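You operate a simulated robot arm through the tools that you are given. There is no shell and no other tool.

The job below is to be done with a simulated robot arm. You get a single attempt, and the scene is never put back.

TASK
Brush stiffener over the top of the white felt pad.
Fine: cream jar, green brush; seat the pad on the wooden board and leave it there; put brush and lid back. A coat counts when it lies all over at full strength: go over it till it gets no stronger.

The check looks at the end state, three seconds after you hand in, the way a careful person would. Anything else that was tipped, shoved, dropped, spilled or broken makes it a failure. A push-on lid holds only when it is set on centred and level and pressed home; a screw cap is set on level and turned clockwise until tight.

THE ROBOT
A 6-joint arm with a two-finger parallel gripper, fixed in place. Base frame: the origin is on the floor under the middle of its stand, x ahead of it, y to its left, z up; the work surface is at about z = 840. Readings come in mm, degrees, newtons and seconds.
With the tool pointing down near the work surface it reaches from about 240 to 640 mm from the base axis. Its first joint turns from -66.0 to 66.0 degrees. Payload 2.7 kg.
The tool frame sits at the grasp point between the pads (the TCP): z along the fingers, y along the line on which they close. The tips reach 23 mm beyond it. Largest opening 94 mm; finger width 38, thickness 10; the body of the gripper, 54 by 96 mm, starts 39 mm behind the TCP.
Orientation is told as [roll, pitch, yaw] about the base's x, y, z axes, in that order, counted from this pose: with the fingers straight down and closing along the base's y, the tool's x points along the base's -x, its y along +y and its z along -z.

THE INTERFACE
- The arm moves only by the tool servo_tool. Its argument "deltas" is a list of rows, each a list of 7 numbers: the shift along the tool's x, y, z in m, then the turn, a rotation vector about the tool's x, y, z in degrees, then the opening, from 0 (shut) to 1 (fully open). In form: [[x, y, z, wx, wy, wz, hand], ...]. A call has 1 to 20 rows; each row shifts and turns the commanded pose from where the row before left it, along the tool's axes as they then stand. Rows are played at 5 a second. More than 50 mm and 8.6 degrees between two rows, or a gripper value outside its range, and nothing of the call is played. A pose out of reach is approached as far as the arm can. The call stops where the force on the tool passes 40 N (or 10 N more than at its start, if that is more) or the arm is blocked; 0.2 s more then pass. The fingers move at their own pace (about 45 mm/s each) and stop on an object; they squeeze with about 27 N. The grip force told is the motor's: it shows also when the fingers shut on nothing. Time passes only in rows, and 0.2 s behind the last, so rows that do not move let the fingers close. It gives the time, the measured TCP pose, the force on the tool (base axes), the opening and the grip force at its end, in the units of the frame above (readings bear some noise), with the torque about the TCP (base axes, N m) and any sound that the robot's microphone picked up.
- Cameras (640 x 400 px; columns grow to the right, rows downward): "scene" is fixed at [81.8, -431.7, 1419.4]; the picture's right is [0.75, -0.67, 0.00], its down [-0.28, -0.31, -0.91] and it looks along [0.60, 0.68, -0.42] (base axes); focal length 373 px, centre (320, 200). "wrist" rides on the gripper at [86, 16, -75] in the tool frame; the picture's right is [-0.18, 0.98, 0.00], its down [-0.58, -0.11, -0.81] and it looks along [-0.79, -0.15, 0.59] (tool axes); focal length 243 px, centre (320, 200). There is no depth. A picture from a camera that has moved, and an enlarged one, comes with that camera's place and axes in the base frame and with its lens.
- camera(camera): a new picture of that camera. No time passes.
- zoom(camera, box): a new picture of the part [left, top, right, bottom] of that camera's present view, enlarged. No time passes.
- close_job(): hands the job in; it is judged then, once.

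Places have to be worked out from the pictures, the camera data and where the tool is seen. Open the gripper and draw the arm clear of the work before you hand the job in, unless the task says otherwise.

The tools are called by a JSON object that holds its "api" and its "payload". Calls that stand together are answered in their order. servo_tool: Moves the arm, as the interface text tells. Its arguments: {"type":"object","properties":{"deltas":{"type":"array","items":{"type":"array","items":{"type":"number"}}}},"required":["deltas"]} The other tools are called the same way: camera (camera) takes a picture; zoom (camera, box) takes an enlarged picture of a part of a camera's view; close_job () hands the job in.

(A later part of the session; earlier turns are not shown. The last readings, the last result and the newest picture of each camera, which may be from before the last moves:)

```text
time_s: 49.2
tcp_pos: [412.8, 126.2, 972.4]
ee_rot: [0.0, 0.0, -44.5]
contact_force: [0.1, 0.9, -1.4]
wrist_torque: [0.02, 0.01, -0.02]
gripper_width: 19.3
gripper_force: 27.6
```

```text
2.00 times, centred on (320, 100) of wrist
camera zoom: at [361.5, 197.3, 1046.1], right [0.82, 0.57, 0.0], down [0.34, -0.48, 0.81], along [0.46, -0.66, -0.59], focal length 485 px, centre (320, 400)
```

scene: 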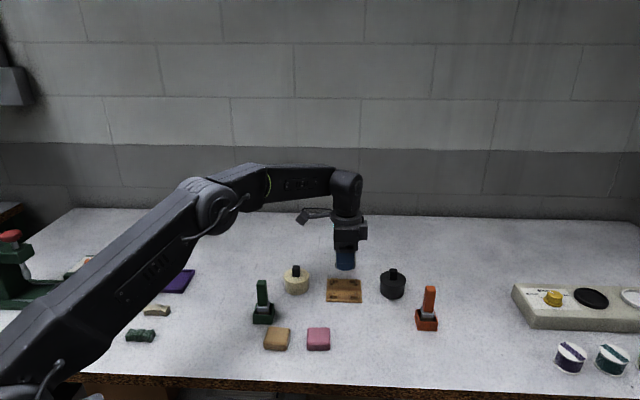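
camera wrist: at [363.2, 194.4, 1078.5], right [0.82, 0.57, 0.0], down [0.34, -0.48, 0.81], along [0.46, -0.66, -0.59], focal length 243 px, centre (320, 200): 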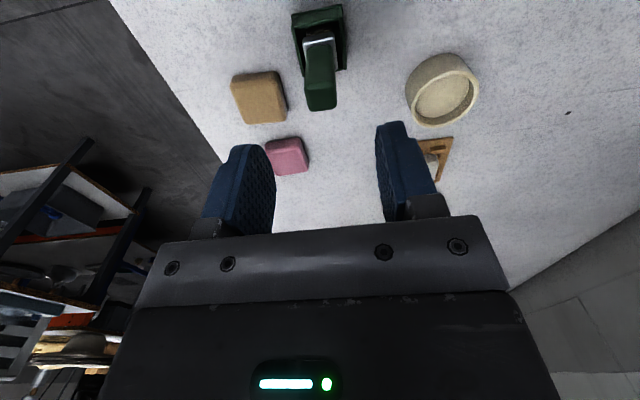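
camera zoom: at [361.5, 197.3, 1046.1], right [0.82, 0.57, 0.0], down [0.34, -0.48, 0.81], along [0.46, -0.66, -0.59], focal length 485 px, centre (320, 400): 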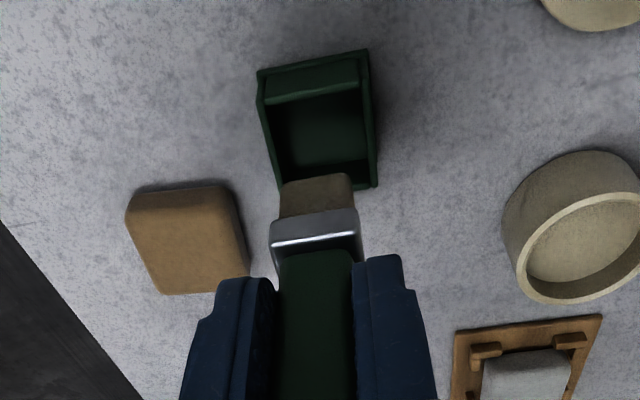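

The brush is held upright; bristles end ≈63 mm below the TCP. I carry it above the open jar.

{"api": "servo_tool", "payload": {"deltas": [[-0.003, 0.005, 0, 0, 0, 0, 0], [-0.006, 0.0105, 0, 0, 0, 0, 0], [-0.0075, 0.0128, 0, 0, 0, 0, 0], [-0.0075, 0.0128, 0, 0, 0, 0, 0], [-0.0075, 0.0128, 0, 0, 0, 0, 0], [-0.0075, 0.0128, 0, 0, 0, 0, 0], [-0.0075, 0.0128, 0, 0, 0, 0, 0], [-0.0075, 0.0128, 0, 0, 0, 0, 0], [-0.0048, 0.008, 0, 0, 0, 0, 0], [-0.0025, 0.004, 0, 0, 0, 0, 0], [0, 0, 0, 0, 0, 0, 0]]}}

{"api": "zoom", "payload": {"camera": "scene", "box": [260, 225, 330, 305]}}

{"api": "zoom", "payload": {"camera": "wrist", "box": [210, 0, 430, 200]}}

```text
time_s: 51.6
tcp_pos: [529.8, 157.7, 972.9]
ee_rot: [0.1, 0.0, -44.5]
contact_force: [0.2, 0.7, -0.2]
wrist_torque: [0.04, -0.02, -0.02]
gripper_width: 19.3
gripper_force: 26.7
```

```text
5.00 times, centred on (295, 265) of scene
camera zoom: at [81.9, -431.7, 1419.4], right [0.75, -0.67, 0.0], down [-0.28, -0.31, -0.91], along [0.6, 0.68, -0.42], focal length 1865 px, centre (445, -125)
```

zoom: 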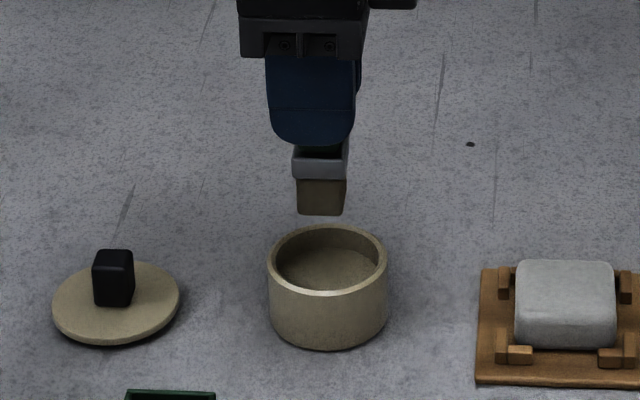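

```text
2.00 times, centred on (320, 100) of wrist
camera zoom: at [478.6, 229.6, 1046.7], right [0.82, 0.57, 0.0], down [0.34, -0.48, 0.81], along [0.46, -0.66, -0.59], focal length 485 px, centre (320, 400)
```

zoom: 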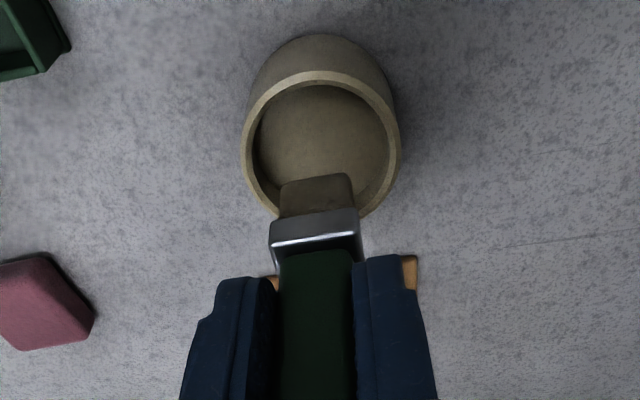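

The brush is centred over the jar within ~2 mm. I lower it 45 mm first and check the level.

{"api": "servo_tool", "payload": {"deltas": [[-0.001, 0, 0.005, 0, 0, 0, 0], [0, 0, 0.01, 0, 0, 0, 0], [0, 0, 0.01, 0, 0, 0, 0], [0, 0, 0.01, 0, 0, 0, 0], [0, 0, 0.006, 0, 0, 0, 0], [0, 0, 0.004, 0, 0, 0, 0], [0, 0, 0, 0, 0, 0, 0]]}}

{"api": "zoom", "payload": {"camera": "scene", "box": [270, 240, 320, 300]}}

{"api": "zoom", "payload": {"camera": "wrist", "box": [240, 20, 400, 150]}}

```text
time_s: 53.2
tcp_pos: [530.9, 155.7, 930.6]
ee_rot: [0.2, -0.2, -44.5]
contact_force: [-7.4, -0.6, 25.4]
wrist_torque: [-0.02, 0.52, -0.04]
gripper_width: 19.2
gripper_force: 27.3
```

```text
6.67 times, centred on (295, 270) of scene
camera zoom: at [81.2, -431.9, 1419.4], right [0.75, -0.67, 0.0], down [-0.28, -0.31, -0.91], along [0.6, 0.68, -0.42], focal length 2487 px, centre (487, -267)
```

zoom: 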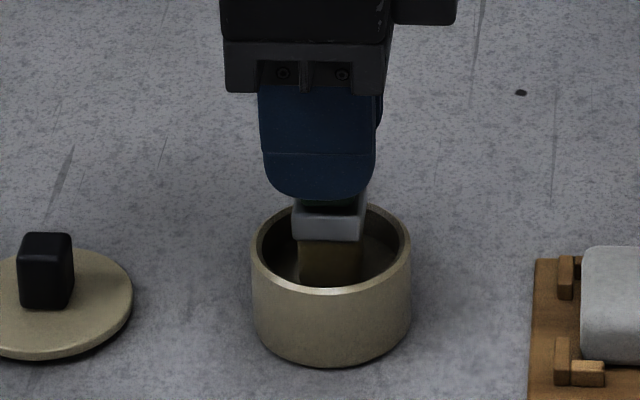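

```text
3.08 times, centred on (320, 85) of wrist
camera zoom: at [479.2, 228.1, 1003.4], right [0.82, 0.57, 0.01], down [0.33, -0.49, 0.81], along [0.47, -0.66, -0.59], focal length 746 px, centre (320, 554)
```

zoom: 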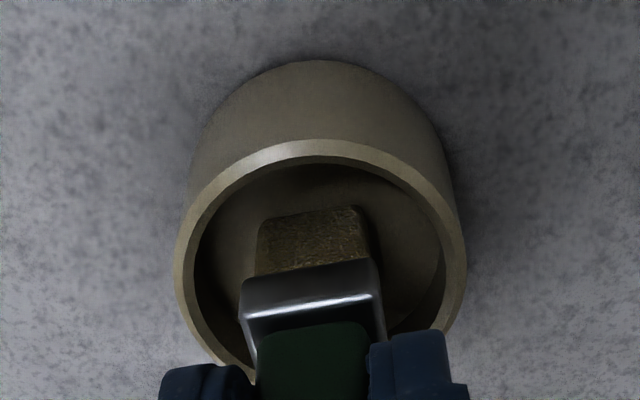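

The brush pressed on the jar's bottom (25 N), and the bristles look wet. I back off 3 mm, pause, then lift slowly above the jar and inspect.

{"api": "servo_tool", "payload": {"deltas": [[0, 0, -0.003, 0, 0, 0, 0], [0, 0, 0, 0, 0, 0, 0], [0, 0, 0, 0, 0, 0, 0], [0, 0, -0.003, 0, 0, 0, 0], [0, 0, -0.005, 0, 0, 0, 0], [0, 0, -0.008, 0, 0, 0, 0], [0, 0, -0.01, 0, 0, 0, 0], [0, 0, -0.01, 0, 0, 0, 0], [0, 0, -0.006, 0, 0, 0, 0], [0, 0, 0, 0, 0, 0, 0], [0, 0, 0, 0, 0, 0, 0], [0, 0, 0, 0, 0, 0, 0]]}}

{"api": "zoom", "payload": {"camera": "scene", "box": [260, 225, 330, 305]}}

{"api": "zoom", "payload": {"camera": "wrist", "box": [240, 20, 400, 150]}}

```text
time_s: 55.8
tcp_pos: [530.3, 156.7, 972.4]
ee_rot: [0.0, -0.1, -44.4]
contact_force: [0.1, -0.3, 0.1]
wrist_torque: [0.0, 0.02, 0.0]
gripper_width: 19.1
gripper_force: 27.2
```

```text
5.00 times, centred on (295, 265) of scene
camera zoom: at [81.9, -431.7, 1419.4], right [0.75, -0.67, 0.0], down [-0.28, -0.31, -0.91], along [0.6, 0.68, -0.42], focal length 1865 px, centre (445, -125)
```

zoom: 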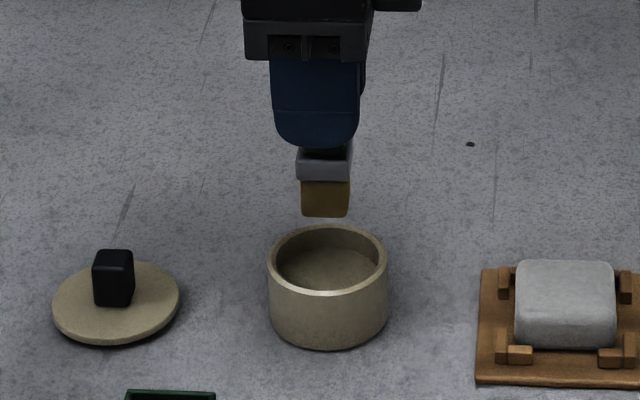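

```text
3.08 times, centred on (320, 85) of wrist
camera zoom: at [479.7, 228.0, 1045.8], right [0.82, 0.57, 0.0], down [0.34, -0.48, 0.81], along [0.46, -0.66, -0.59], focal length 746 px, centre (320, 554)
```

zoom: 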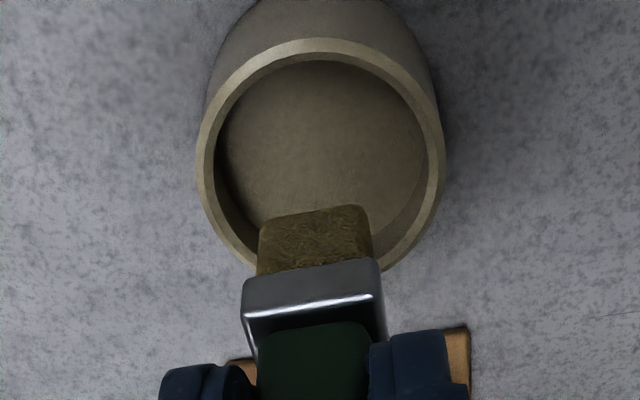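

The bristles are loaded (golden). I carry the brush smoothly to above the pad centre.

{"api": "servo_tool", "payload": {"deltas": [[-0.004, 0, 0, 0, 0, 0, 0], [-0.008, -0.0006, 0, 0, 0, 0, 0], [-0.01, -0.0006, 0, 0, 0, 0, 0], [-0.01, -0.0006, 0, 0, 0, 0, 0], [-0.01, -0.0006, 0, 0, 0, 0, 0], [-0.01, -0.0006, 0, 0, 0, 0, 0], [-0.01, -0.0006, 0, 0, 0, 0, 0], [-0.01, -0.0006, 0, 0, 0, 0, 0], [-0.01, -0.0006, 0, 0, 0, 0, 0], [-0.01, -0.0006, 0, 0, 0, 0, 0], [-0.01, -0.0006, 0, 0, 0, 0, 0], [-0.008, -0.0003, 0, 0, 0, 0, 0], [-0.0044, 0, 0, 0, 0, 0, 0], [0, 0, 0, 0, 0, 0, 0]]}}

{"api": "zoom", "payload": {"camera": "scene", "box": [305, 225, 385, 315]}}

{"api": "zoom", "payload": {"camera": "wrist", "box": [230, 10, 410, 150]}}

```text
time_s: 58.8
tcp_pos: [607.3, 72.2, 973.3]
ee_rot: [0.0, -0.1, -44.5]
contact_force: [0.3, 0.0, -0.5]
wrist_torque: [-0.01, 0.0, -0.02]
gripper_width: 19.3
gripper_force: 26.7
```

```text
4.44 times, centred on (345, 270) of scene
camera zoom: at [81.9, -431.7, 1419.4], right [0.75, -0.67, 0.0], down [-0.28, -0.31, -0.91], along [0.6, 0.68, -0.42], focal length 1658 px, centre (209, -111)
```

zoom: 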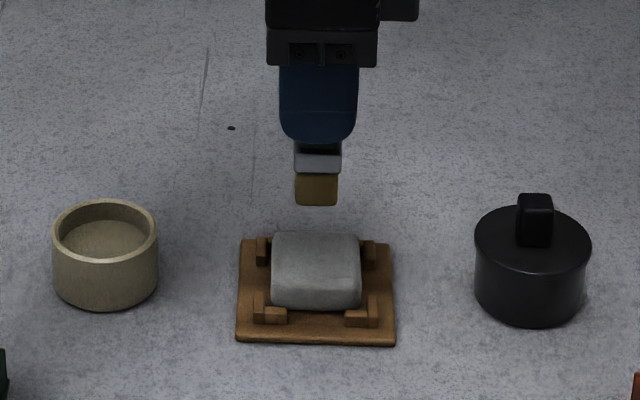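

```text
2.86 times, centred on (320, 80) of wrist
camera zoom: at [556.2, 144.0, 1046.1], right [0.82, 0.57, 0.0], down [0.34, -0.48, 0.81], along [0.46, -0.66, -0.59], focal length 693 px, centre (320, 543)
```

zoom: 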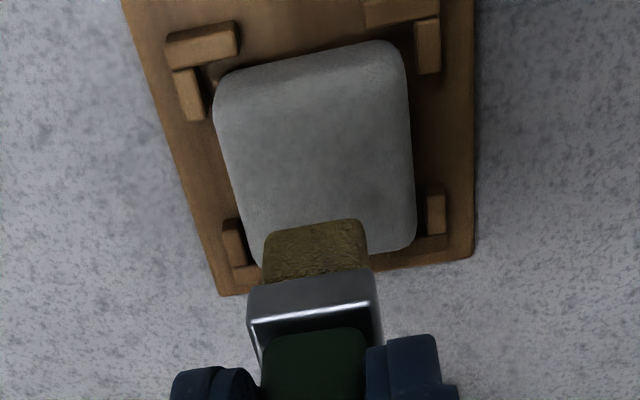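

Brush is over the pad's middle. I lower to about 6 mm above the pad, then approach in small steps watching force.

{"api": "servo_tool", "payload": {"deltas": [[-0.0005, 0.0007, 0.008, 0, 0, 0, 0], [0, 0, 0.01, 0, 0, 0, 0], [0, 0, 0.008, 0, 0, 0, 0], [0, 0, 0.0047, 0, 0, 0, 0], [0, 0, 0.002, 0, 0, 0, 0], [0, 0, 0, 0, 0, 0, 0]]}}

{"api": "zoom", "payload": {"camera": "scene", "box": [315, 245, 375, 315]}}

{"api": "zoom", "payload": {"camera": "wrist", "box": [230, 10, 410, 150]}}

```text
time_s: 60.2
tcp_pos: [607.5, 72.8, 939.3]
ee_rot: [0.0, 0.0, -44.5]
contact_force: [0.1, -0.7, -0.8]
wrist_torque: [-0.01, 0.0, 0.01]
gripper_width: 19.8
gripper_force: 26.6
```

```text
5.71 times, centred on (345, 280) of scene
camera zoom: at [81.9, -431.7, 1419.4], right [0.75, -0.67, 0.0], down [-0.28, -0.31, -0.91], along [0.6, 0.68, -0.42], focal length 2132 px, centre (177, -257)
```

zoom: 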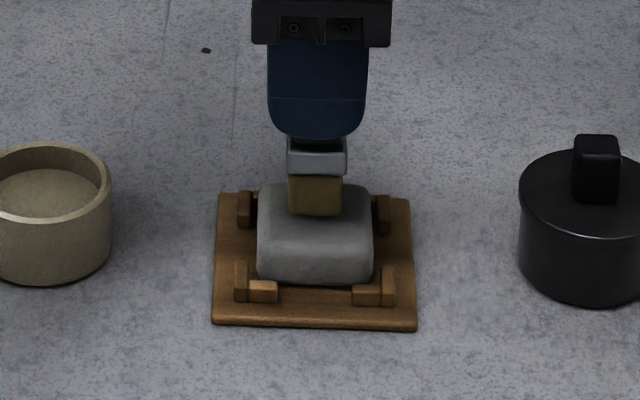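

```text
2.86 times, centred on (320, 80) of wrist
camera zoom: at [557.1, 144.0, 1013.2], right [0.82, 0.57, 0.0], down [0.34, -0.48, 0.81], along [0.46, -0.66, -0.59], focal length 693 px, centre (320, 543)
```

zoom: 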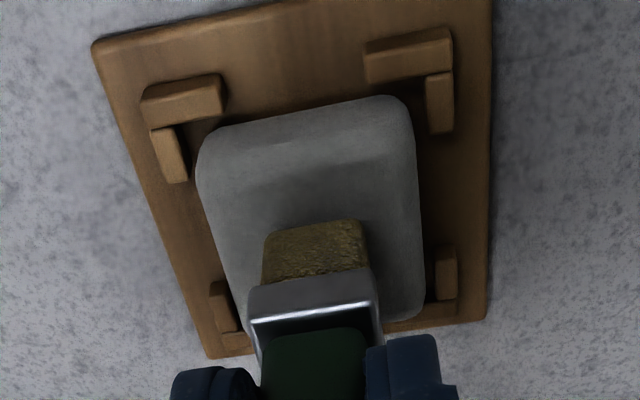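

About 6 mm to go. I lower 4 mm and then 1 mm steps.

{"api": "servo_tool", "payload": {"deltas": [[0, 0, 0.002, 0, 0, 0, 0], [0, 0, 0.002, 0, 0, 0, 0], [0, 0, 0.001, 0, 0, 0, 0], [0, 0, 0, 0, 0, 0, 0]]}}

{"api": "servo_tool", "payload": {"deltas": [[0, 0, 0.001, 0, 0, 0, 0], [0, 0, 0, 0, 0, 0, 0]]}}

```text
time_s: 61.2
tcp_pos: [607.8, 71.6, 935.2]
ee_rot: [0.1, -0.1, -44.5]
contact_force: [-1.1, -0.2, 2.6]
wrist_torque: [0.05, 0.09, 0.03]
gripper_width: 19.4
gripper_force: 27.0
```

```text
time_s: 61.8
tcp_pos: [607.5, 71.1, 935.0]
ee_rot: [0.1, -0.2, -44.6]
contact_force: [-1.7, 1.0, 10.4]
wrist_torque: [0.06, 0.17, 0.0]
gripper_width: 19.4
gripper_force: 27.7
```

Contact at this height (10 N for 1 mm). I ease up 0.5 mm and make a first test stroke along tool y.

{"api": "servo_tool", "payload": {"deltas": [[0, 0, -0.0005, 0, 0, 0, 0], [0, -0.005, 0, 0, 0, 0, 0], [0, -0.005, 0, 0, 0, 0, 0], [0, -0.005, 0, 0, 0, 0, 0], [0, 0.005, 0, 0, 0, 0, 0], [0, 0.005, 0, 0, 0, 0, 0], [0, 0.005, 0, 0, 0, 0, 0], [0, 0.005, 0, 0, 0, 0, 0], [0, 0.005, 0, 0, 0, 0, 0], [0, 0.005, 0, 0, 0, 0, 0]]}}

{"api": "zoom", "payload": {"camera": "scene", "box": [315, 255, 375, 315]}}

{"api": "zoom", "payload": {"camera": "wrist", "box": [230, 10, 410, 150]}}

```text
time_s: 64.0
tcp_pos: [618.7, 82.1, 935.0]
ee_rot: [0.0, -0.1, -44.5]
contact_force: [-4.1, -3.8, 12.0]
wrist_torque: [-0.27, 0.24, -0.02]
gripper_width: 19.4
gripper_force: 27.2
```

```text
6.67 times, centred on (345, 285) of scene
camera zoom: at [81.5, -431.8, 1419.4], right [0.75, -0.67, 0.0], down [-0.28, -0.31, -0.91], along [0.6, 0.68, -0.42], focal length 2487 px, centre (153, -367)
```

zoom: 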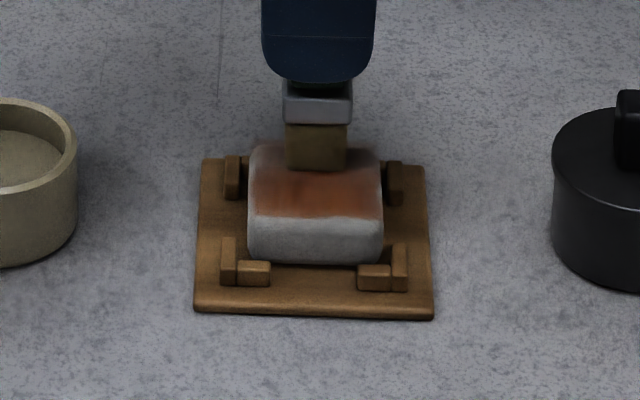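

```text
2.86 times, centred on (320, 80) of wrist
camera zoom: at [568.0, 154.0, 1008.1], right [0.82, 0.57, 0.0], down [0.34, -0.48, 0.81], along [0.46, -0.66, -0.59], focal length 693 px, centre (320, 543)
```

zoom: 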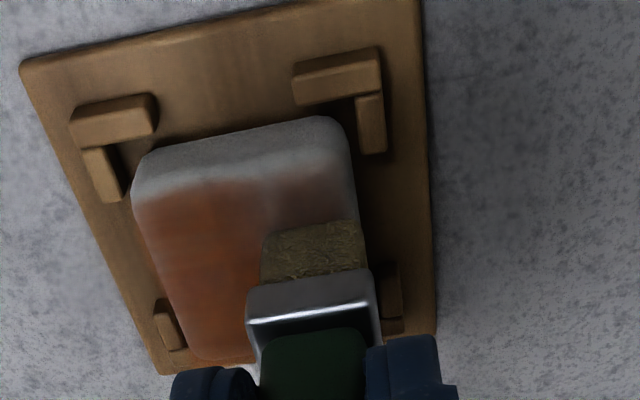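

The coat shows as an orange stain. I continue with strokes along the near (+x) side of the pad.

{"api": "servo_tool", "payload": {"deltas": [[0, 0, -0.0004, 0, 0, 0, 0], [0.005, 0, 0, 0, 0, 0, 0], [0.004, 0, 0, 0, 0, 0, 0], [0, -0.005, 0, 0, 0, 0, 0], [0, -0.005, 0, 0, 0, 0, 0], [0, -0.005, 0, 0, 0, 0, 0], [0, -0.005, 0, 0, 0, 0, 0], [0, -0.005, 0, 0, 0, 0, 0], [0, -0.006, 0, 0, 0, 0, 0], [0.006, 0, 0, 0, 0, 0, 0], [0, 0.006, 0, 0, 0, 0, 0], [0, 0.005, 0, 0, 0, 0, 0], [0, 0.005, 0, 0, 0, 0, 0], [0, 0.005, 0, 0, 0, 0, 0], [0, 0.005, 0, 0, 0, 0, 0], [0, 0.006, 0, 0, 0, 0, 0]]}}

{"api": "zoom", "payload": {"camera": "scene", "box": [315, 255, 375, 315]}}

{"api": "zoom", "payload": {"camera": "wrist", "box": [210, 20, 410, 180]}}

```text
time_s: 67.4
tcp_pos: [608.4, 92.9, 934.5]
ee_rot: [0.0, 0.0, -44.5]
contact_force: [-1.8, -2.3, 7.7]
wrist_torque: [-0.23, 0.12, -0.02]
gripper_width: 19.6
gripper_force: 27.4
```

```text
6.67 times, centred on (345, 285) of scene
camera zoom: at [81.6, -431.8, 1419.4], right [0.75, -0.67, 0.0], down [-0.28, -0.31, -0.91], along [0.6, 0.68, -0.42], focal length 2487 px, centre (153, -367)
```

zoom: 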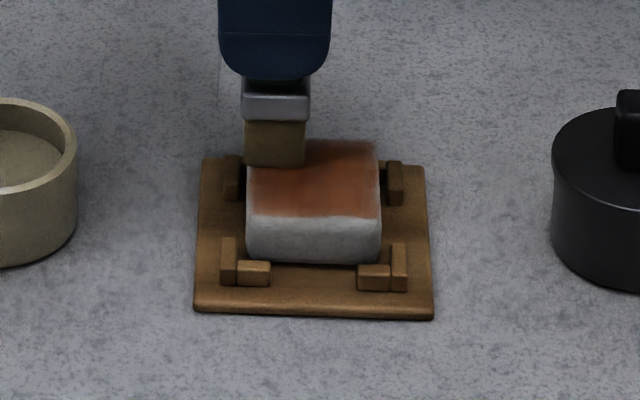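

```text
2.50 times, centred on (310, 100) of wrist
camera zoom: at [558.0, 165.2, 1008.1], right [0.82, 0.57, 0.0], down [0.34, -0.48, 0.81], along [0.46, -0.66, -0.59], focal length 606 px, centre (345, 450)
```

zoom: 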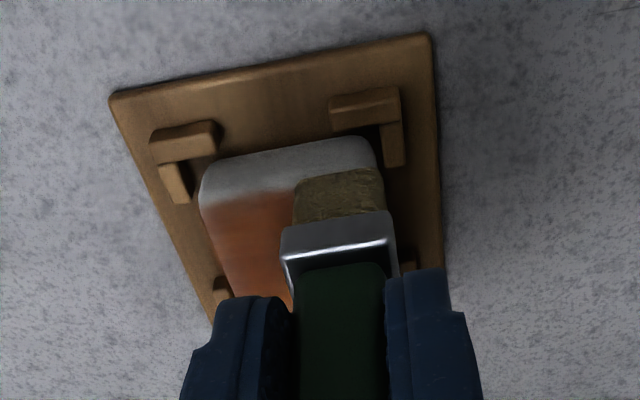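

Good coverage so far. I continue the raster toward the far (-x) side.

{"api": "servo_tool", "payload": {"deltas": [[-0.005, 0, 0, 0, 0, 0, 0], [-0.005, 0, 0, 0, 0, 0, 0], [0, -0.0053, 0, 0, 0, 0, 0], [0, -0.0053, 0, 0, 0, 0, 0], [0, -0.0053, 0, 0, 0, 0, 0], [0, -0.0053, 0, 0, 0, 0, 0], [0, -0.0053, 0, 0, 0, 0, 0], [0, -0.0055, 0, 0, 0, 0, 0], [-0.006, 0, 0, 0, 0, 0, 0], [-0.006, 0, 0, 0, 0, 0, 0], [0, 0.0053, 0, 0, 0, 0, 0], [0, 0.0053, 0, 0, 0, 0, 0], [0, 0.0053, 0, 0, 0, 0, 0], [0, 0.0053, 0, 0, 0, 0, 0], [0, 0.0053, 0, 0, 0, 0, 0], [0, 0.0055, 0, 0, 0, 0, 0]]}}

{"api": "servo_tool", "payload": {"deltas": [[-0.004, 0, 0, 0, 0, 0, 0], [-0.004, 0, 0, 0, 0, 0, 0], [0, -0.0053, 0, 0, 0, 0, 0], [0, -0.0053, 0, 0, 0, 0, 0], [0, -0.0053, 0, 0, 0, 0, 0], [0, -0.0053, 0, 0, 0, 0, 0], [0, -0.0053, 0, 0, 0, 0, 0], [0, -0.0055, 0, 0, 0, 0, 0], [0, 0.0053, 0, 0, 0, 0, 0], [0, 0.0053, 0, 0, 0, 0, 0], [0, 0.0053, 0, 0, 0, 0, 0], [0, 0.0053, 0, 0, 0, 0, 0], [0, 0.0053, 0, 0, 0, 0, 0], [0, 0.0055, 0, 0, 0, 0, 0]]}}

{"api": "zoom", "payload": {"camera": "scene", "box": [315, 255, 375, 315]}}

{"api": "zoom", "payload": {"camera": "wrist", "box": [210, 20, 410, 180]}}

```text
time_s: 70.8
tcp_pos: [623.9, 78.6, 934.3]
ee_rot: [0.1, -0.1, -44.5]
contact_force: [-0.8, -0.9, 3.6]
wrist_torque: [-0.11, 0.07, 0.0]
gripper_width: 19.4
gripper_force: 27.0
```

```text
time_s: 73.8
tcp_pos: [630.4, 74.4, 935.5]
ee_rot: [0.1, 0.0, -44.6]
contact_force: [-0.3, -0.2, -0.4]
wrist_torque: [0.01, -0.03, 0.0]
gripper_width: 19.0
gripper_force: 27.2
```

```text
6.67 times, centred on (345, 285) of scene
camera zoom: at [81.8, -431.7, 1419.4], right [0.75, -0.67, 0.0], down [-0.28, -0.31, -0.91], along [0.6, 0.68, -0.42], focal length 2487 px, centre (153, -367)
```

zoom: 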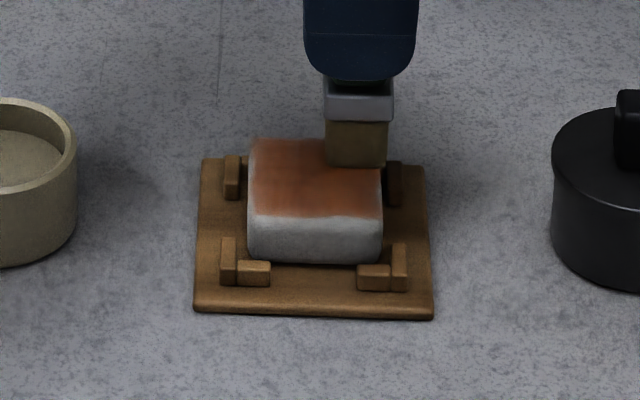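

```text
2.50 times, centred on (310, 100) of wrist
camera zoom: at [579.7, 144.8, 1008.4], right [0.82, 0.57, 0.0], down [0.34, -0.48, 0.81], along [0.46, -0.66, -0.59], focal length 606 px, centre (345, 450)
```

zoom: 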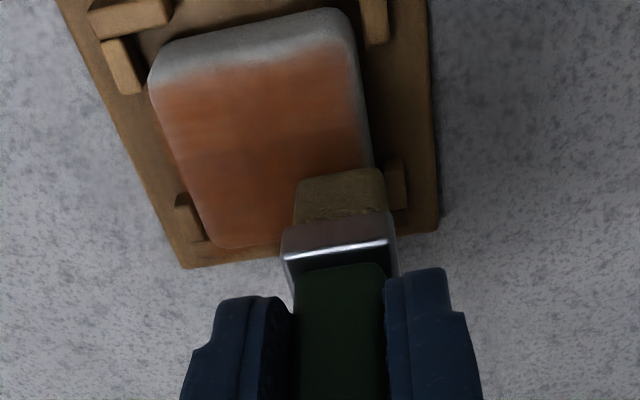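

The brush lost contact at the far corner, and the near edge is paler. I lower 0.7 mm and do a crossing pass along x with wider reach.

{"api": "servo_tool", "payload": {"deltas": [[0, 0, 0.0007, 0, 0, 0, 0], [0.006, 0, 0, 0, 0, 0, 0], [0.006, 0, 0, 0, 0, 0, 0], [0.006, 0, 0, 0, 0, 0, 0], [0.006, 0, 0, 0, 0, 0, 0], [0.006, 0, 0, 0, 0, 0, 0], [0.005, 0, 0, 0, 0, 0, 0], [0, -0.005, 0, 0, 0, 0, 0], [0, -0.004, 0, 0, 0, 0, 0], [-0.006, 0, 0, 0, 0, 0, 0], [-0.006, 0, 0, 0, 0, 0, 0], [-0.006, 0, 0, 0, 0, 0, 0], [-0.006, 0, 0, 0, 0, 0, 0], [-0.006, 0, 0, 0, 0, 0, 0], [-0.006, 0, 0, 0, 0, 0, 0], [0, -0.005, 0, 0, 0, 0, 0], [0, -0.004, 0, 0, 0, 0, 0]]}}

{"api": "servo_tool", "payload": {"deltas": [[0.006, 0, 0, 0, 0, 0, 0], [0.006, 0, 0, 0, 0, 0, 0], [0.006, 0, 0, 0, 0, 0, 0], [0.006, 0, 0, 0, 0, 0, 0], [0.006, 0, 0, 0, 0, 0, 0], [0.006, 0, 0, 0, 0, 0, 0], [0, -0.005, 0, 0, 0, 0, 0], [0, -0.004, 0, 0, 0, 0, 0], [-0.006, 0, 0, 0, 0, 0, 0], [-0.006, 0, 0, 0, 0, 0, 0], [-0.006, 0, 0, 0, 0, 0, 0], [-0.006, 0, 0, 0, 0, 0, 0], [-0.006, 0, 0, 0, 0, 0, 0], [-0.006, 0, 0, 0, 0, 0, 0], [0, -0.004, 0, 0, 0, 0, 0], [0, -0.003, 0, 0, 0, 0, 0]]}}

{"api": "zoom", "payload": {"camera": "scene", "box": [315, 255, 375, 315]}}

{"api": "zoom", "payload": {"camera": "wrist", "box": [210, 20, 410, 180]}}

```text
time_s: 77.4
tcp_pos: [619.4, 57.4, 933.9]
ee_rot: [0.1, -0.2, -44.4]
contact_force: [4.4, 3.8, 13.6]
wrist_torque: [0.23, -0.3, 0.0]
gripper_width: 19.3
gripper_force: 27.1
```

```text
time_s: 80.8
tcp_pos: [606.9, 47.0, 935.2]
ee_rot: [-0.1, -0.1, -44.5]
contact_force: [2.1, 1.2, 5.3]
wrist_torque: [0.09, -0.16, -0.01]
gripper_width: 19.2
gripper_force: 26.7
```

```text
6.67 times, centred on (345, 285) of scene
camera zoom: at [81.8, -431.7, 1419.4], right [0.75, -0.67, 0.0], down [-0.28, -0.31, -0.91], along [0.6, 0.68, -0.42], focal length 2487 px, centre (153, -367)
```

zoom: 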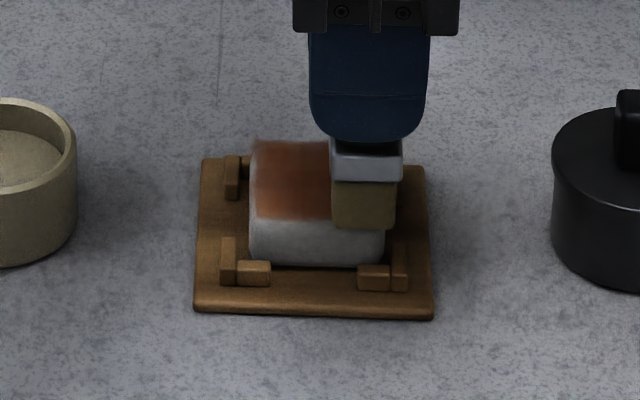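

```text
2.50 times, centred on (310, 100) of wrist
camera zoom: at [556.5, 119.1, 1007.7], right [0.82, 0.57, 0.0], down [0.34, -0.48, 0.81], along [0.46, -0.66, -0.59], focal length 606 px, centre (345, 450)
```

zoom: 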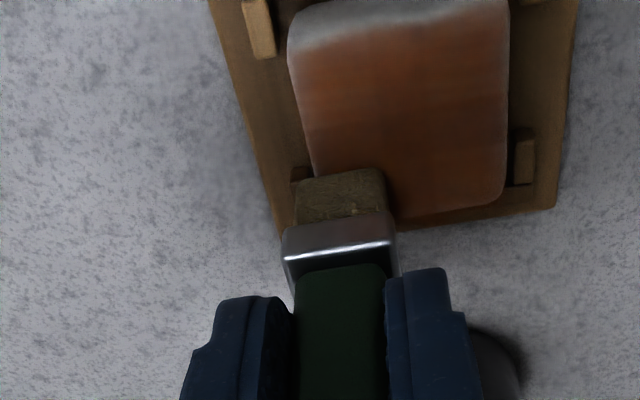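

The stain is growing stronger. I finish the last line of this pass and then lift to look at the whole pad.

{"api": "servo_tool", "payload": {"deltas": [[0.006, 0, 0, 0, 0, 0, 0], [0.006, 0, 0, 0, 0, 0, 0], [0.006, 0, 0, 0, 0, 0, 0], [0.006, 0, 0, 0, 0, 0, 0], [0.006, 0, 0, 0, 0, 0, 0], [0.006, 0, 0, 0, 0, 0, 0], [0, 0.006, 0, 0, 0, 0, 0], [0, 0.006, 0, 0, 0, 0, 0], [0, 0.006, 0, 0, 0, 0, 0], [0, 0.006, 0, 0, 0, 0, 0], [0, 0.006, 0, 0, 0, 0, 0], [0, 0.004, 0, 0, 0, 0, 0], [0, 0, -0.005, 0, 0, 0, 0], [0, 0, -0.015, 0, 0, 0, 0], [0, 0, -0.018, 0, 0, 0, 0], [0, 0, 0, 0, 0, 0, 0]]}}

{"api": "zoom", "payload": {"camera": "scene", "box": [315, 255, 375, 315]}}

{"api": "zoom", "payload": {"camera": "wrist", "box": [230, 20, 430, 180]}}

```text
time_s: 84.2
tcp_pos: [603.7, 97.3, 974.2]
ee_rot: [0.1, -0.1, -44.4]
contact_force: [0.2, -1.0, -1.3]
wrist_torque: [0.0, 0.0, -0.04]
gripper_width: 19.4
gripper_force: 27.3
```

```text
6.67 times, centred on (345, 285) of scene
camera zoom: at [81.9, -431.7, 1419.4], right [0.75, -0.67, 0.0], down [-0.28, -0.31, -0.91], along [0.6, 0.68, -0.42], focal length 2487 px, centre (153, -367)
```

zoom: 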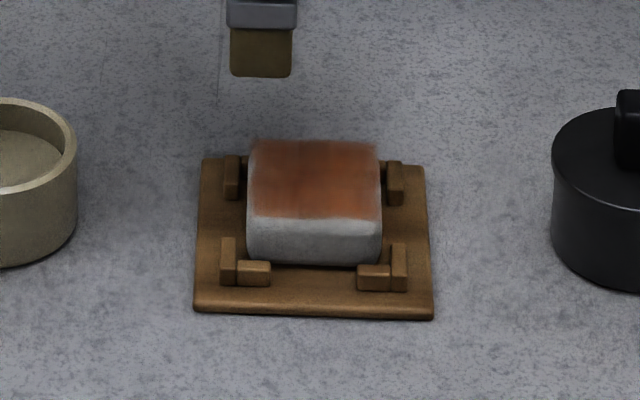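

```text
2.50 times, centred on (330, 100) of wrist
camera zoom: at [553.9, 169.0, 1046.6], right [0.82, 0.57, 0.0], down [0.34, -0.48, 0.81], along [0.46, -0.66, -0.59], focal length 606 px, centre (295, 450)
```

zoom: 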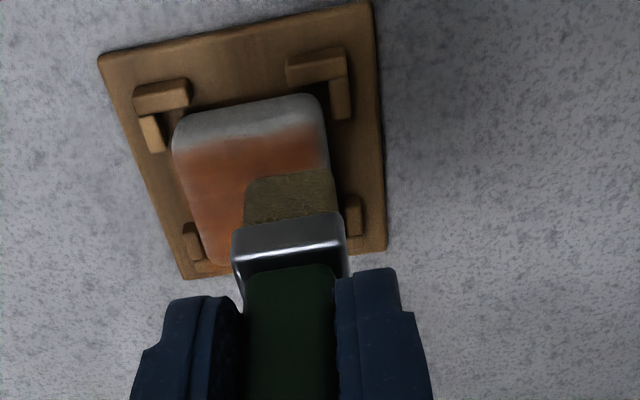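

The whole top is stained but not even; I go back to the jar to reload the brush.

{"api": "servo_tool", "payload": {"deltas": [[0.004, -0.0004, 0, 0, 0, 0, 0], [0.008, -0.001, 0, 0, 0, 0, 0], [0.01, -0.0012, 0, 0, 0, 0, 0], [0.01, -0.0012, 0, 0, 0, 0, 0], [0.01, -0.0012, 0, 0, 0, 0, 0], [0.01, -0.0012, 0, 0, 0, 0, 0], [0.01, -0.0012, 0, 0, 0, 0, 0], [0.01, -0.0012, 0, 0, 0, 0, 0], [0.01, -0.001, 0, 0, 0, 0, 0], [0.008, -0.0006, 0, 0, 0, 0, 0], [0.0049, -0.0002, 0, 0, 0, 0, 0], [0, 0, 0, 0, 0, 0, 0]]}}

{"api": "zoom", "payload": {"camera": "scene", "box": [260, 225, 330, 305]}}

{"api": "zoom", "payload": {"camera": "scene", "box": [325, 270, 365, 305]}}

{"api": "zoom", "payload": {"camera": "wrist", "box": [230, 0, 410, 140]}}

```text
time_s: 86.8
tcp_pos: [529.6, 156.4, 972.1]
ee_rot: [-0.1, -0.2, -44.5]
contact_force: [0.1, 0.1, -1.0]
wrist_torque: [0.02, 0.01, 0.03]
gripper_width: 19.2
gripper_force: 27.0
```

```text
5.00 times, centred on (295, 265) of scene
camera zoom: at [81.9, -431.7, 1419.4], right [0.75, -0.67, 0.0], down [-0.28, -0.31, -0.91], along [0.6, 0.68, -0.42], focal length 1865 px, centre (445, -125)
```

zoom: 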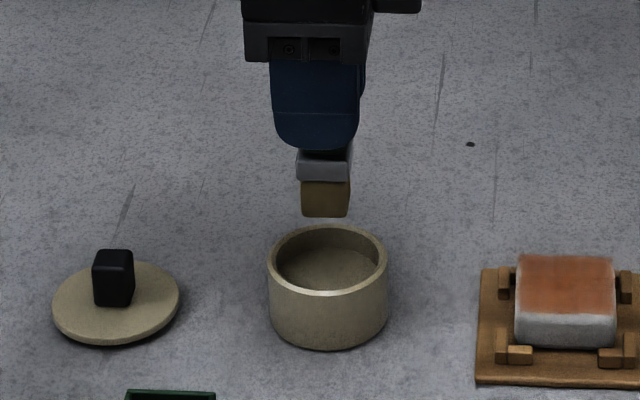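

```text
11.43 times, centred on (345, 288) of scene
camera zoom: at [81.9, -431.7, 1419.4], right [0.75, -0.67, 0.0], down [-0.28, -0.31, -0.91], along [0.6, 0.68, -0.42], focal length 4263 px, centre (34, -800)
```

zoom: 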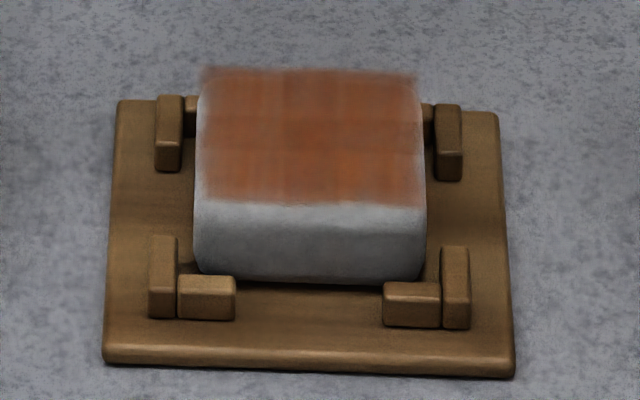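

```text
2.86 times, centred on (320, 70) of wrist
camera zoom: at [479.8, 228.3, 1044.7], right [0.82, 0.57, 0.0], down [0.34, -0.48, 0.81], along [0.46, -0.66, -0.59], focal length 693 px, centre (320, 571)
```

zoom: 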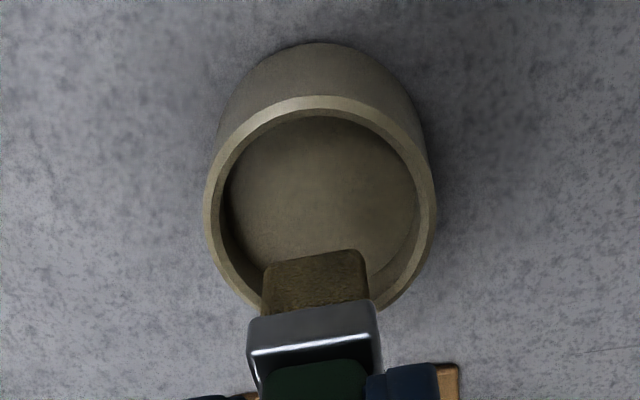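

The pad top is covered but mottled, paler at the near edge. I dip the brush again to a light touch.

{"api": "servo_tool", "payload": {"deltas": [[0, 0, 0.006, 0, 0, 0, 0], [0, 0, 0.01, 0, 0, 0, 0], [0, 0, 0.01, 0, 0, 0, 0], [0, 0, 0.008, 0, 0, 0, 0], [0, 0, 0.005, 0, 0, 0, 0], [0, 0, 0.003, 0, 0, 0, 0], [0, 0, 0, 0, 0, 0, 0], [0, 0, 0, 0, 0, 0, 0], [0, 0, 0, 0, 0, 0, 0]]}}

{"api": "zoom", "payload": {"camera": "wrist", "box": [230, 0, 410, 140]}}

```text
time_s: 88.8
tcp_pos: [529.2, 156.1, 929.2]
ee_rot: [0.0, -0.1, -44.5]
contact_force: [0.2, -0.2, -0.4]
wrist_torque: [0.01, 0.0, -0.02]
gripper_width: 19.6
gripper_force: 26.9
```

```text
2.86 times, centred on (320, 70) of wrist
camera zoom: at [479.4, 227.6, 1003.0], right [0.82, 0.57, 0.0], down [0.34, -0.48, 0.81], along [0.46, -0.66, -0.59], focal length 693 px, centre (320, 571)
```

zoom: 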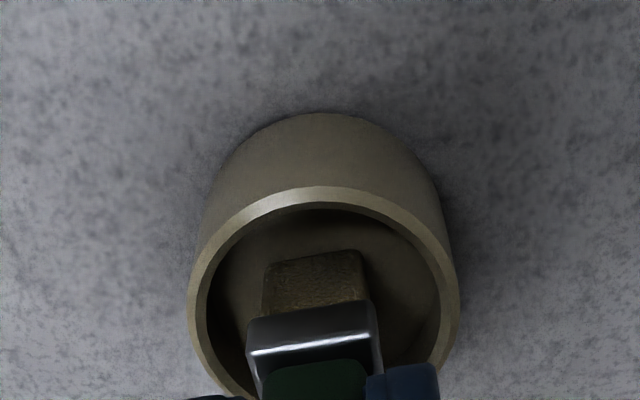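

No contact yet at this depth. I lower in 1 mm steps until light contact.

{"api": "servo_tool", "payload": {"deltas": [[0, 0, 0.001, 0, 0, 0, 0], [0, 0, 0, 0, 0, 0, 0]]}}

{"api": "servo_tool", "payload": {"deltas": [[0, 0, 0.0008, 0, 0, 0, 0], [0, 0, 0, 0, 0, 0, 0]]}}

{"api": "zoom", "payload": {"camera": "wrist", "box": [230, 0, 410, 140]}}

```text
time_s: 89.4
tcp_pos: [530.3, 155.5, 928.5]
ee_rot: [0.1, -0.2, -44.5]
contact_force: [-2.6, 1.1, 9.2]
wrist_torque: [0.06, 0.23, 0.01]
gripper_width: 19.2
gripper_force: 27.2
```

```text
time_s: 90.0
tcp_pos: [531.2, 156.4, 929.4]
ee_rot: [0.2, -0.2, -44.5]
contact_force: [-5.2, -1.1, 21.0]
wrist_torque: [-0.09, 0.34, -0.01]
gripper_width: 19.2
gripper_force: 27.2
```

```text
2.86 times, centred on (320, 70) of wrist
camera zoom: at [479.7, 227.7, 1002.6], right [0.82, 0.57, 0.0], down [0.34, -0.48, 0.81], along [0.46, -0.66, -0.59], focal length 693 px, centre (320, 571)
```

zoom: 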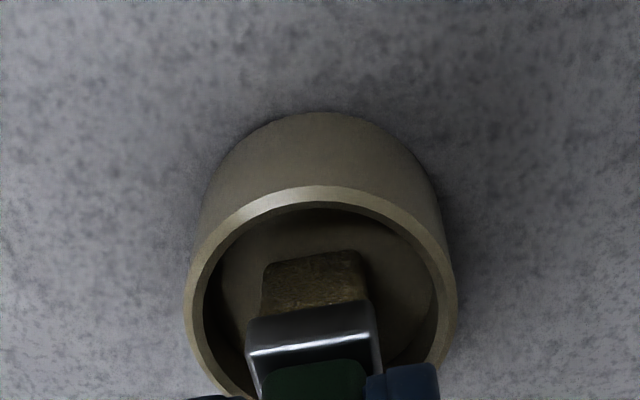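

Reloaded with a firm touch. I lift out slowly, pause, and carry the brush back to the near edge of the pad.

{"api": "servo_tool", "payload": {"deltas": [[0, 0, -0.003, 0, 0, 0, 0], [0, 0, -0.005, 0, 0, 0, 0], [0, 0, -0.008, 0, 0, 0, 0], [0, 0, -0.01, 0, 0, 0, 0], [0, 0, -0.01, 0, 0, 0, 0], [0, 0, -0.008, 0, 0, 0, 0], [0, 0, 0, 0, 0, 0, 0], [0, 0, 0, 0, 0, 0, 0], [0, 0, 0, 0, 0, 0, 0]]}}

{"api": "servo_tool", "payload": {"deltas": [[-0.004, 0.0004, 0, 0, 0, 0, 0], [-0.008, 0.001, 0, 0, 0, 0, 0], [-0.01, 0.0014, 0, 0, 0, 0, 0], [-0.01, 0.0014, 0, 0, 0, 0, 0], [-0.01, 0.0014, 0, 0, 0, 0, 0], [-0.01, 0.0014, 0, 0, 0, 0, 0], [-0.01, 0.0014, 0, 0, 0, 0, 0], [-0.01, 0.0014, 0, 0, 0, 0, 0], [-0.01, 0.0014, 0, 0, 0, 0, 0], [-0.008, 0.0008, 0, 0, 0, 0, 0], [-0.0049, 0.0004, 0, 0, 0, 0, 0], [0, 0, 0, 0, 0, 0, 0]]}}

{"api": "zoom", "payload": {"camera": "scene", "box": [305, 225, 385, 315]}}

{"api": "zoom", "payload": {"camera": "wrist", "box": [210, 10, 410, 170]}}

```text
time_s: 92.0
tcp_pos: [530.3, 157.0, 970.8]
ee_rot: [-0.1, -0.1, -44.4]
contact_force: [0.0, 0.6, -0.3]
wrist_torque: [0.02, 0.02, 0.0]
gripper_width: 19.4
gripper_force: 27.5
```

```text
time_s: 94.6
tcp_pos: [606.0, 98.2, 971.3]
ee_rot: [-0.1, 0.0, -44.5]
contact_force: [0.2, -0.2, 0.3]
wrist_torque: [0.03, -0.01, -0.01]
gripper_width: 19.4
gripper_force: 26.9
```

```text
4.44 times, centred on (345, 270) of scene
camera zoom: at [81.9, -431.7, 1419.4], right [0.75, -0.67, 0.0], down [-0.28, -0.31, -0.91], along [0.6, 0.68, -0.42], focal length 1658 px, centre (209, -111)
```

zoom: 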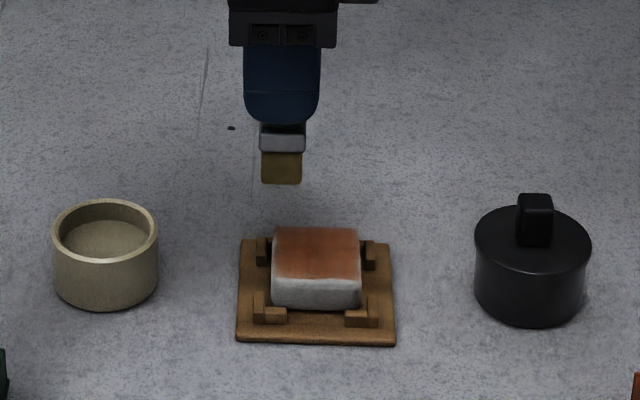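

```text
2.50 times, centred on (310, 90) of wrist
camera zoom: at [556.0, 170.2, 1045.2], right [0.82, 0.57, 0.0], down [0.34, -0.48, 0.81], along [0.46, -0.66, -0.59], focal length 606 px, centre (345, 475)
```

zoom: 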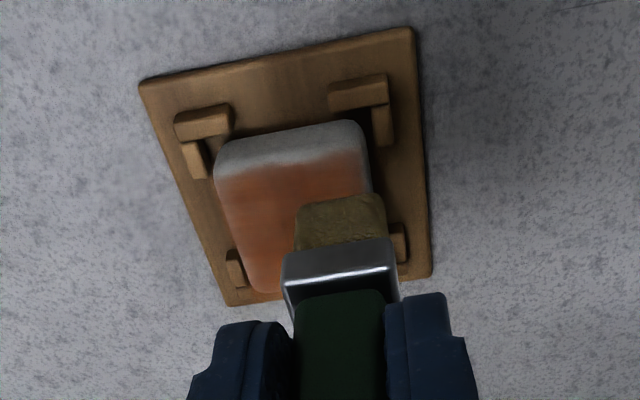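

I lower onto the near edge and run the third pass along y.

{"api": "servo_tool", "payload": {"deltas": [[0, 0, 0.01, 0, 0, 0, 0], [0, 0, 0.01, 0, 0, 0, 0], [0, 0, 0.01, 0, 0, 0, 0], [0, 0, 0.006, 0, 0, 0, 0], [0, 0, 0.0024, 0, 0, 0, 0], [0, -0.006, 0, 0, 0, 0, 0], [0, -0.006, 0, 0, 0, 0, 0], [0, -0.006, 0, 0, 0, 0, 0], [0, -0.006, 0, 0, 0, 0, 0], [0, -0.006, 0, 0, 0, 0, 0], [0, -0.006, 0, 0, 0, 0, 0], [-0.004, 0, 0, 0, 0, 0, 0], [-0.004, 0, 0, 0, 0, 0, 0], [0, 0.006, 0, 0, 0, 0, 0], [0, 0.006, 0, 0, 0, 0, 0], [0, 0.006, 0, 0, 0, 0, 0], [0, 0.006, 0, 0, 0, 0, 0], [0, 0.006, 0, 0, 0, 0, 0], [0, 0.006, 0, 0, 0, 0, 0]]}}

{"api": "zoom", "payload": {"camera": "scene", "box": [325, 265, 365, 305]}}

{"api": "zoom", "payload": {"camera": "wrist", "box": [210, 10, 410, 170]}}

```text
time_s: 98.6
tcp_pos: [612.4, 94.0, 934.7]
ee_rot: [0.0, -0.1, -44.5]
contact_force: [-4.2, -2.9, 8.5]
wrist_torque: [-0.25, 0.2, -0.01]
gripper_width: 19.5
gripper_force: 27.3
```

```text
10.00 times, centred on (345, 285) of scene
camera zoom: at [81.6, -431.8, 1419.4], right [0.75, -0.67, 0.0], down [-0.28, -0.31, -0.91], along [0.6, 0.68, -0.42], focal length 3730 px, centre (70, -650)
```

zoom: 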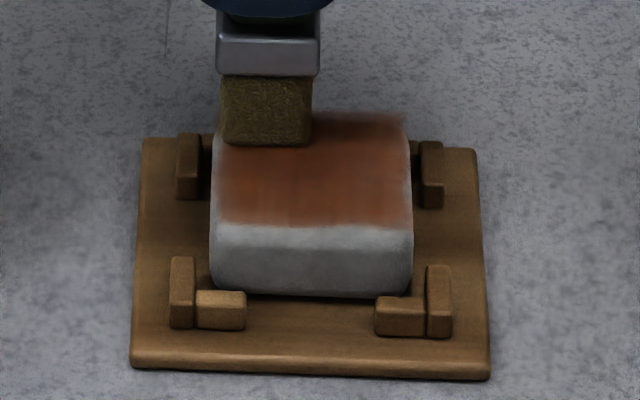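

```text
2.50 times, centred on (310, 90) of wrist
camera zoom: at [562.1, 164.5, 1007.5], right [0.82, 0.57, 0.0], down [0.34, -0.48, 0.81], along [0.46, -0.66, -0.59], focal length 606 px, centre (345, 475)
```

zoom: 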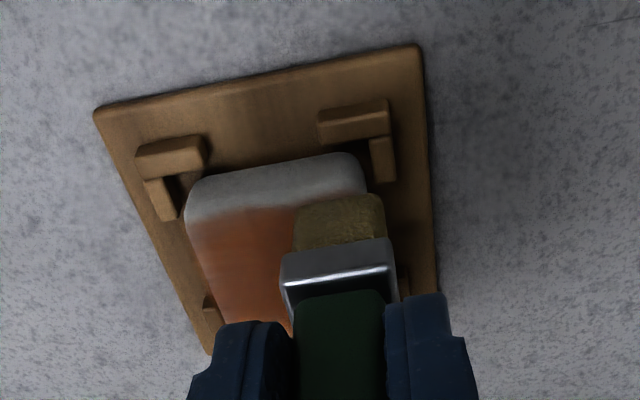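

I continue this pass over the middle and far side.

{"api": "servo_tool", "payload": {"deltas": [[-0.004, 0, 0, 0, 0, 0, 0], [-0.004, 0, 0.0002, 0, 0, 0, 0], [0, -0.006, 0, 0, 0, 0, 0], [0, -0.006, 0, 0, 0, 0, 0], [0, -0.006, 0, 0, 0, 0, 0], [0, -0.006, 0, 0, 0, 0, 0], [0, -0.006, 0, 0, 0, 0, 0], [0, -0.006, 0, 0, 0, 0, 0], [-0.004, 0, 0, 0, 0, 0, 0], [-0.004, 0, 0.0002, 0, 0, 0, 0], [0, 0.006, 0, 0, 0, 0, 0], [0, 0.006, 0, 0, 0, 0, 0], [0, 0.006, 0, 0, 0, 0, 0], [0, 0.006, 0, 0, 0, 0, 0], [0, 0.006, 0, 0, 0, 0, 0], [0, 0.006, 0, 0, 0, 0, 0]]}}

{"api": "servo_tool", "payload": {"deltas": [[-0.004, 0, 0, 0, 0, 0, 0], [-0.004, 0, 0.0002, 0, 0, 0, 0], [0, -0.006, 0, 0, 0, 0, 0], [0, -0.006, 0, 0, 0, 0, 0], [0, -0.006, 0, 0, 0, 0, 0], [0, -0.006, 0, 0, 0, 0, 0], [0, -0.006, 0, 0, 0, 0, 0], [0, -0.006, 0, 0, 0, 0, 0], [-0.004, 0, 0, 0, 0, 0, 0], [-0.002, 0, 0.0002, 0, 0, 0, 0], [0, 0.006, 0, 0, 0, 0, 0], [0, 0.006, 0, 0, 0, 0, 0], [0, 0.006, 0, 0, 0, 0, 0], [0, 0.006, 0, 0, 0, 0, 0], [0, 0.006, 0, 0, 0, 0, 0], [0, 0.004, 0, 0, 0, 0, 0]]}}

{"api": "zoom", "payload": {"camera": "scene", "box": [325, 265, 365, 305]}}

{"api": "zoom", "payload": {"camera": "wrist", "box": [210, 10, 410, 170]}}

```text
time_s: 102.0
tcp_pos: [623.3, 81.7, 933.0]
ee_rot: [-0.1, -0.1, -44.6]
contact_force: [-3.8, -5.0, 14.1]
wrist_torque: [-0.43, 0.26, -0.02]
gripper_width: 19.4
gripper_force: 26.4
```

```text
time_s: 105.4
tcp_pos: [631.1, 70.4, 932.6]
ee_rot: [0.0, -0.1, -44.5]
contact_force: [-2.9, -3.7, 12.6]
wrist_torque: [-0.32, 0.2, 0.03]
gripper_width: 19.5
gripper_force: 27.2
```

```text
10.00 times, centred on (345, 285) of scene
camera zoom: at [81.5, -431.9, 1419.4], right [0.75, -0.67, 0.0], down [-0.28, -0.31, -0.91], along [0.6, 0.68, -0.42], focal length 3730 px, centre (70, -650)
```

zoom: 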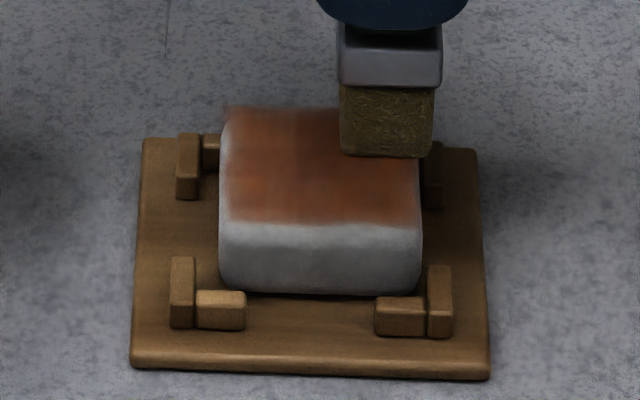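

```text
2.50 times, centred on (310, 90) of wrist
camera zoom: at [580.8, 142.1, 1006.8], right [0.82, 0.57, 0.0], down [0.34, -0.48, 0.81], along [0.46, -0.66, -0.59], focal length 606 px, centre (345, 475)
```

zoom: 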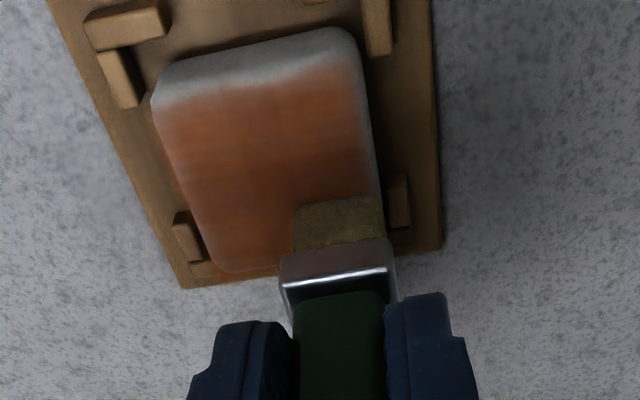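

The pad slides slightly within its recess as expected and the stain gets stronger in the middle. Now a perimeter pass to strengthen the edges.

{"api": "servo_tool", "payload": {"deltas": [[0, -0.006, 0, 0, 0, 0, 0], [0, -0.006, 0, 0, 0, 0, 0], [0, -0.006, 0, 0, 0, 0, 0], [0, -0.006, 0, 0, 0, 0, 0], [0, -0.006, 0, 0, 0, 0, 0], [0, -0.006, 0, 0, 0, 0, 0], [0.006, 0, -0.0001, 0, 0, 0, 0], [0.006, 0, -0.0001, 0, 0, 0, 0], [0.006, 0, -0.0001, 0, 0, 0, 0], [0.006, 0, -0.0001, 0, 0, 0, 0], [0.006, 0, 0, 0, 0, 0, 0], [0.006, 0, 0, 0, 0, 0, 0], [0.004, 0, 0, 0, 0, 0, 0], [0, 0.006, 0, 0, 0, 0, 0], [0, 0.006, 0, 0, 0, 0, 0], [0, 0.006, 0, 0, 0, 0, 0], [0, 0.006, 0, 0, 0, 0, 0], [0, 0.006, 0, 0, 0, 0, 0], [0, 0.006, 0, 0, 0, 0, 0], [0, 0.005, 0, 0, 0, 0, 0]]}}

{"api": "zoom", "payload": {"camera": "scene", "box": [325, 265, 365, 305]}}

{"api": "zoom", "payload": {"camera": "wrist", "box": [210, 10, 410, 170]}}

```text
time_s: 109.6
tcp_pos: [606.7, 103.4, 932.6]
ee_rot: [0.0, 0.0, -44.5]
contact_force: [-1.2, -1.9, 5.7]
wrist_torque: [-0.24, 0.11, -0.04]
gripper_width: 19.5
gripper_force: 26.5
```

```text
10.00 times, centred on (345, 285) of scene
camera zoom: at [81.7, -431.8, 1419.4], right [0.75, -0.67, 0.0], down [-0.28, -0.31, -0.91], along [0.6, 0.68, -0.42], focal length 3730 px, centre (70, -650)
```

zoom: 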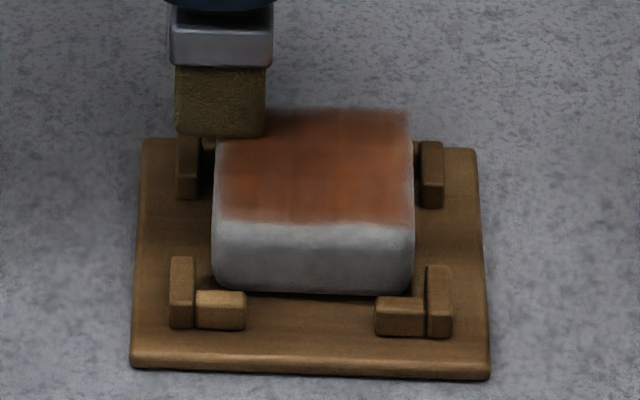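

```text
2.50 times, centred on (310, 90) of wrist
camera zoom: at [556.2, 174.3, 1006.9], right [0.82, 0.57, 0.0], down [0.34, -0.48, 0.81], along [0.46, -0.66, -0.59], focal length 606 px, centre (345, 475)
```

zoom: 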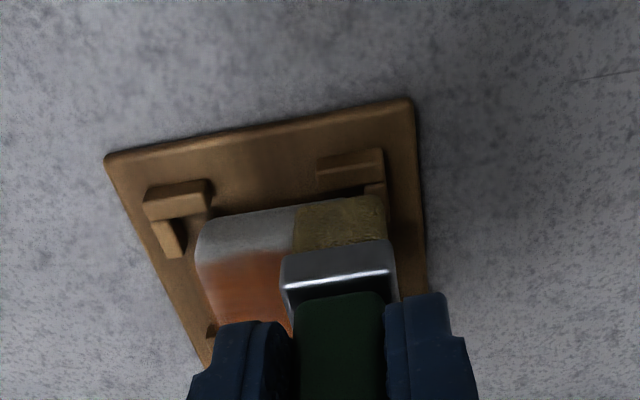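

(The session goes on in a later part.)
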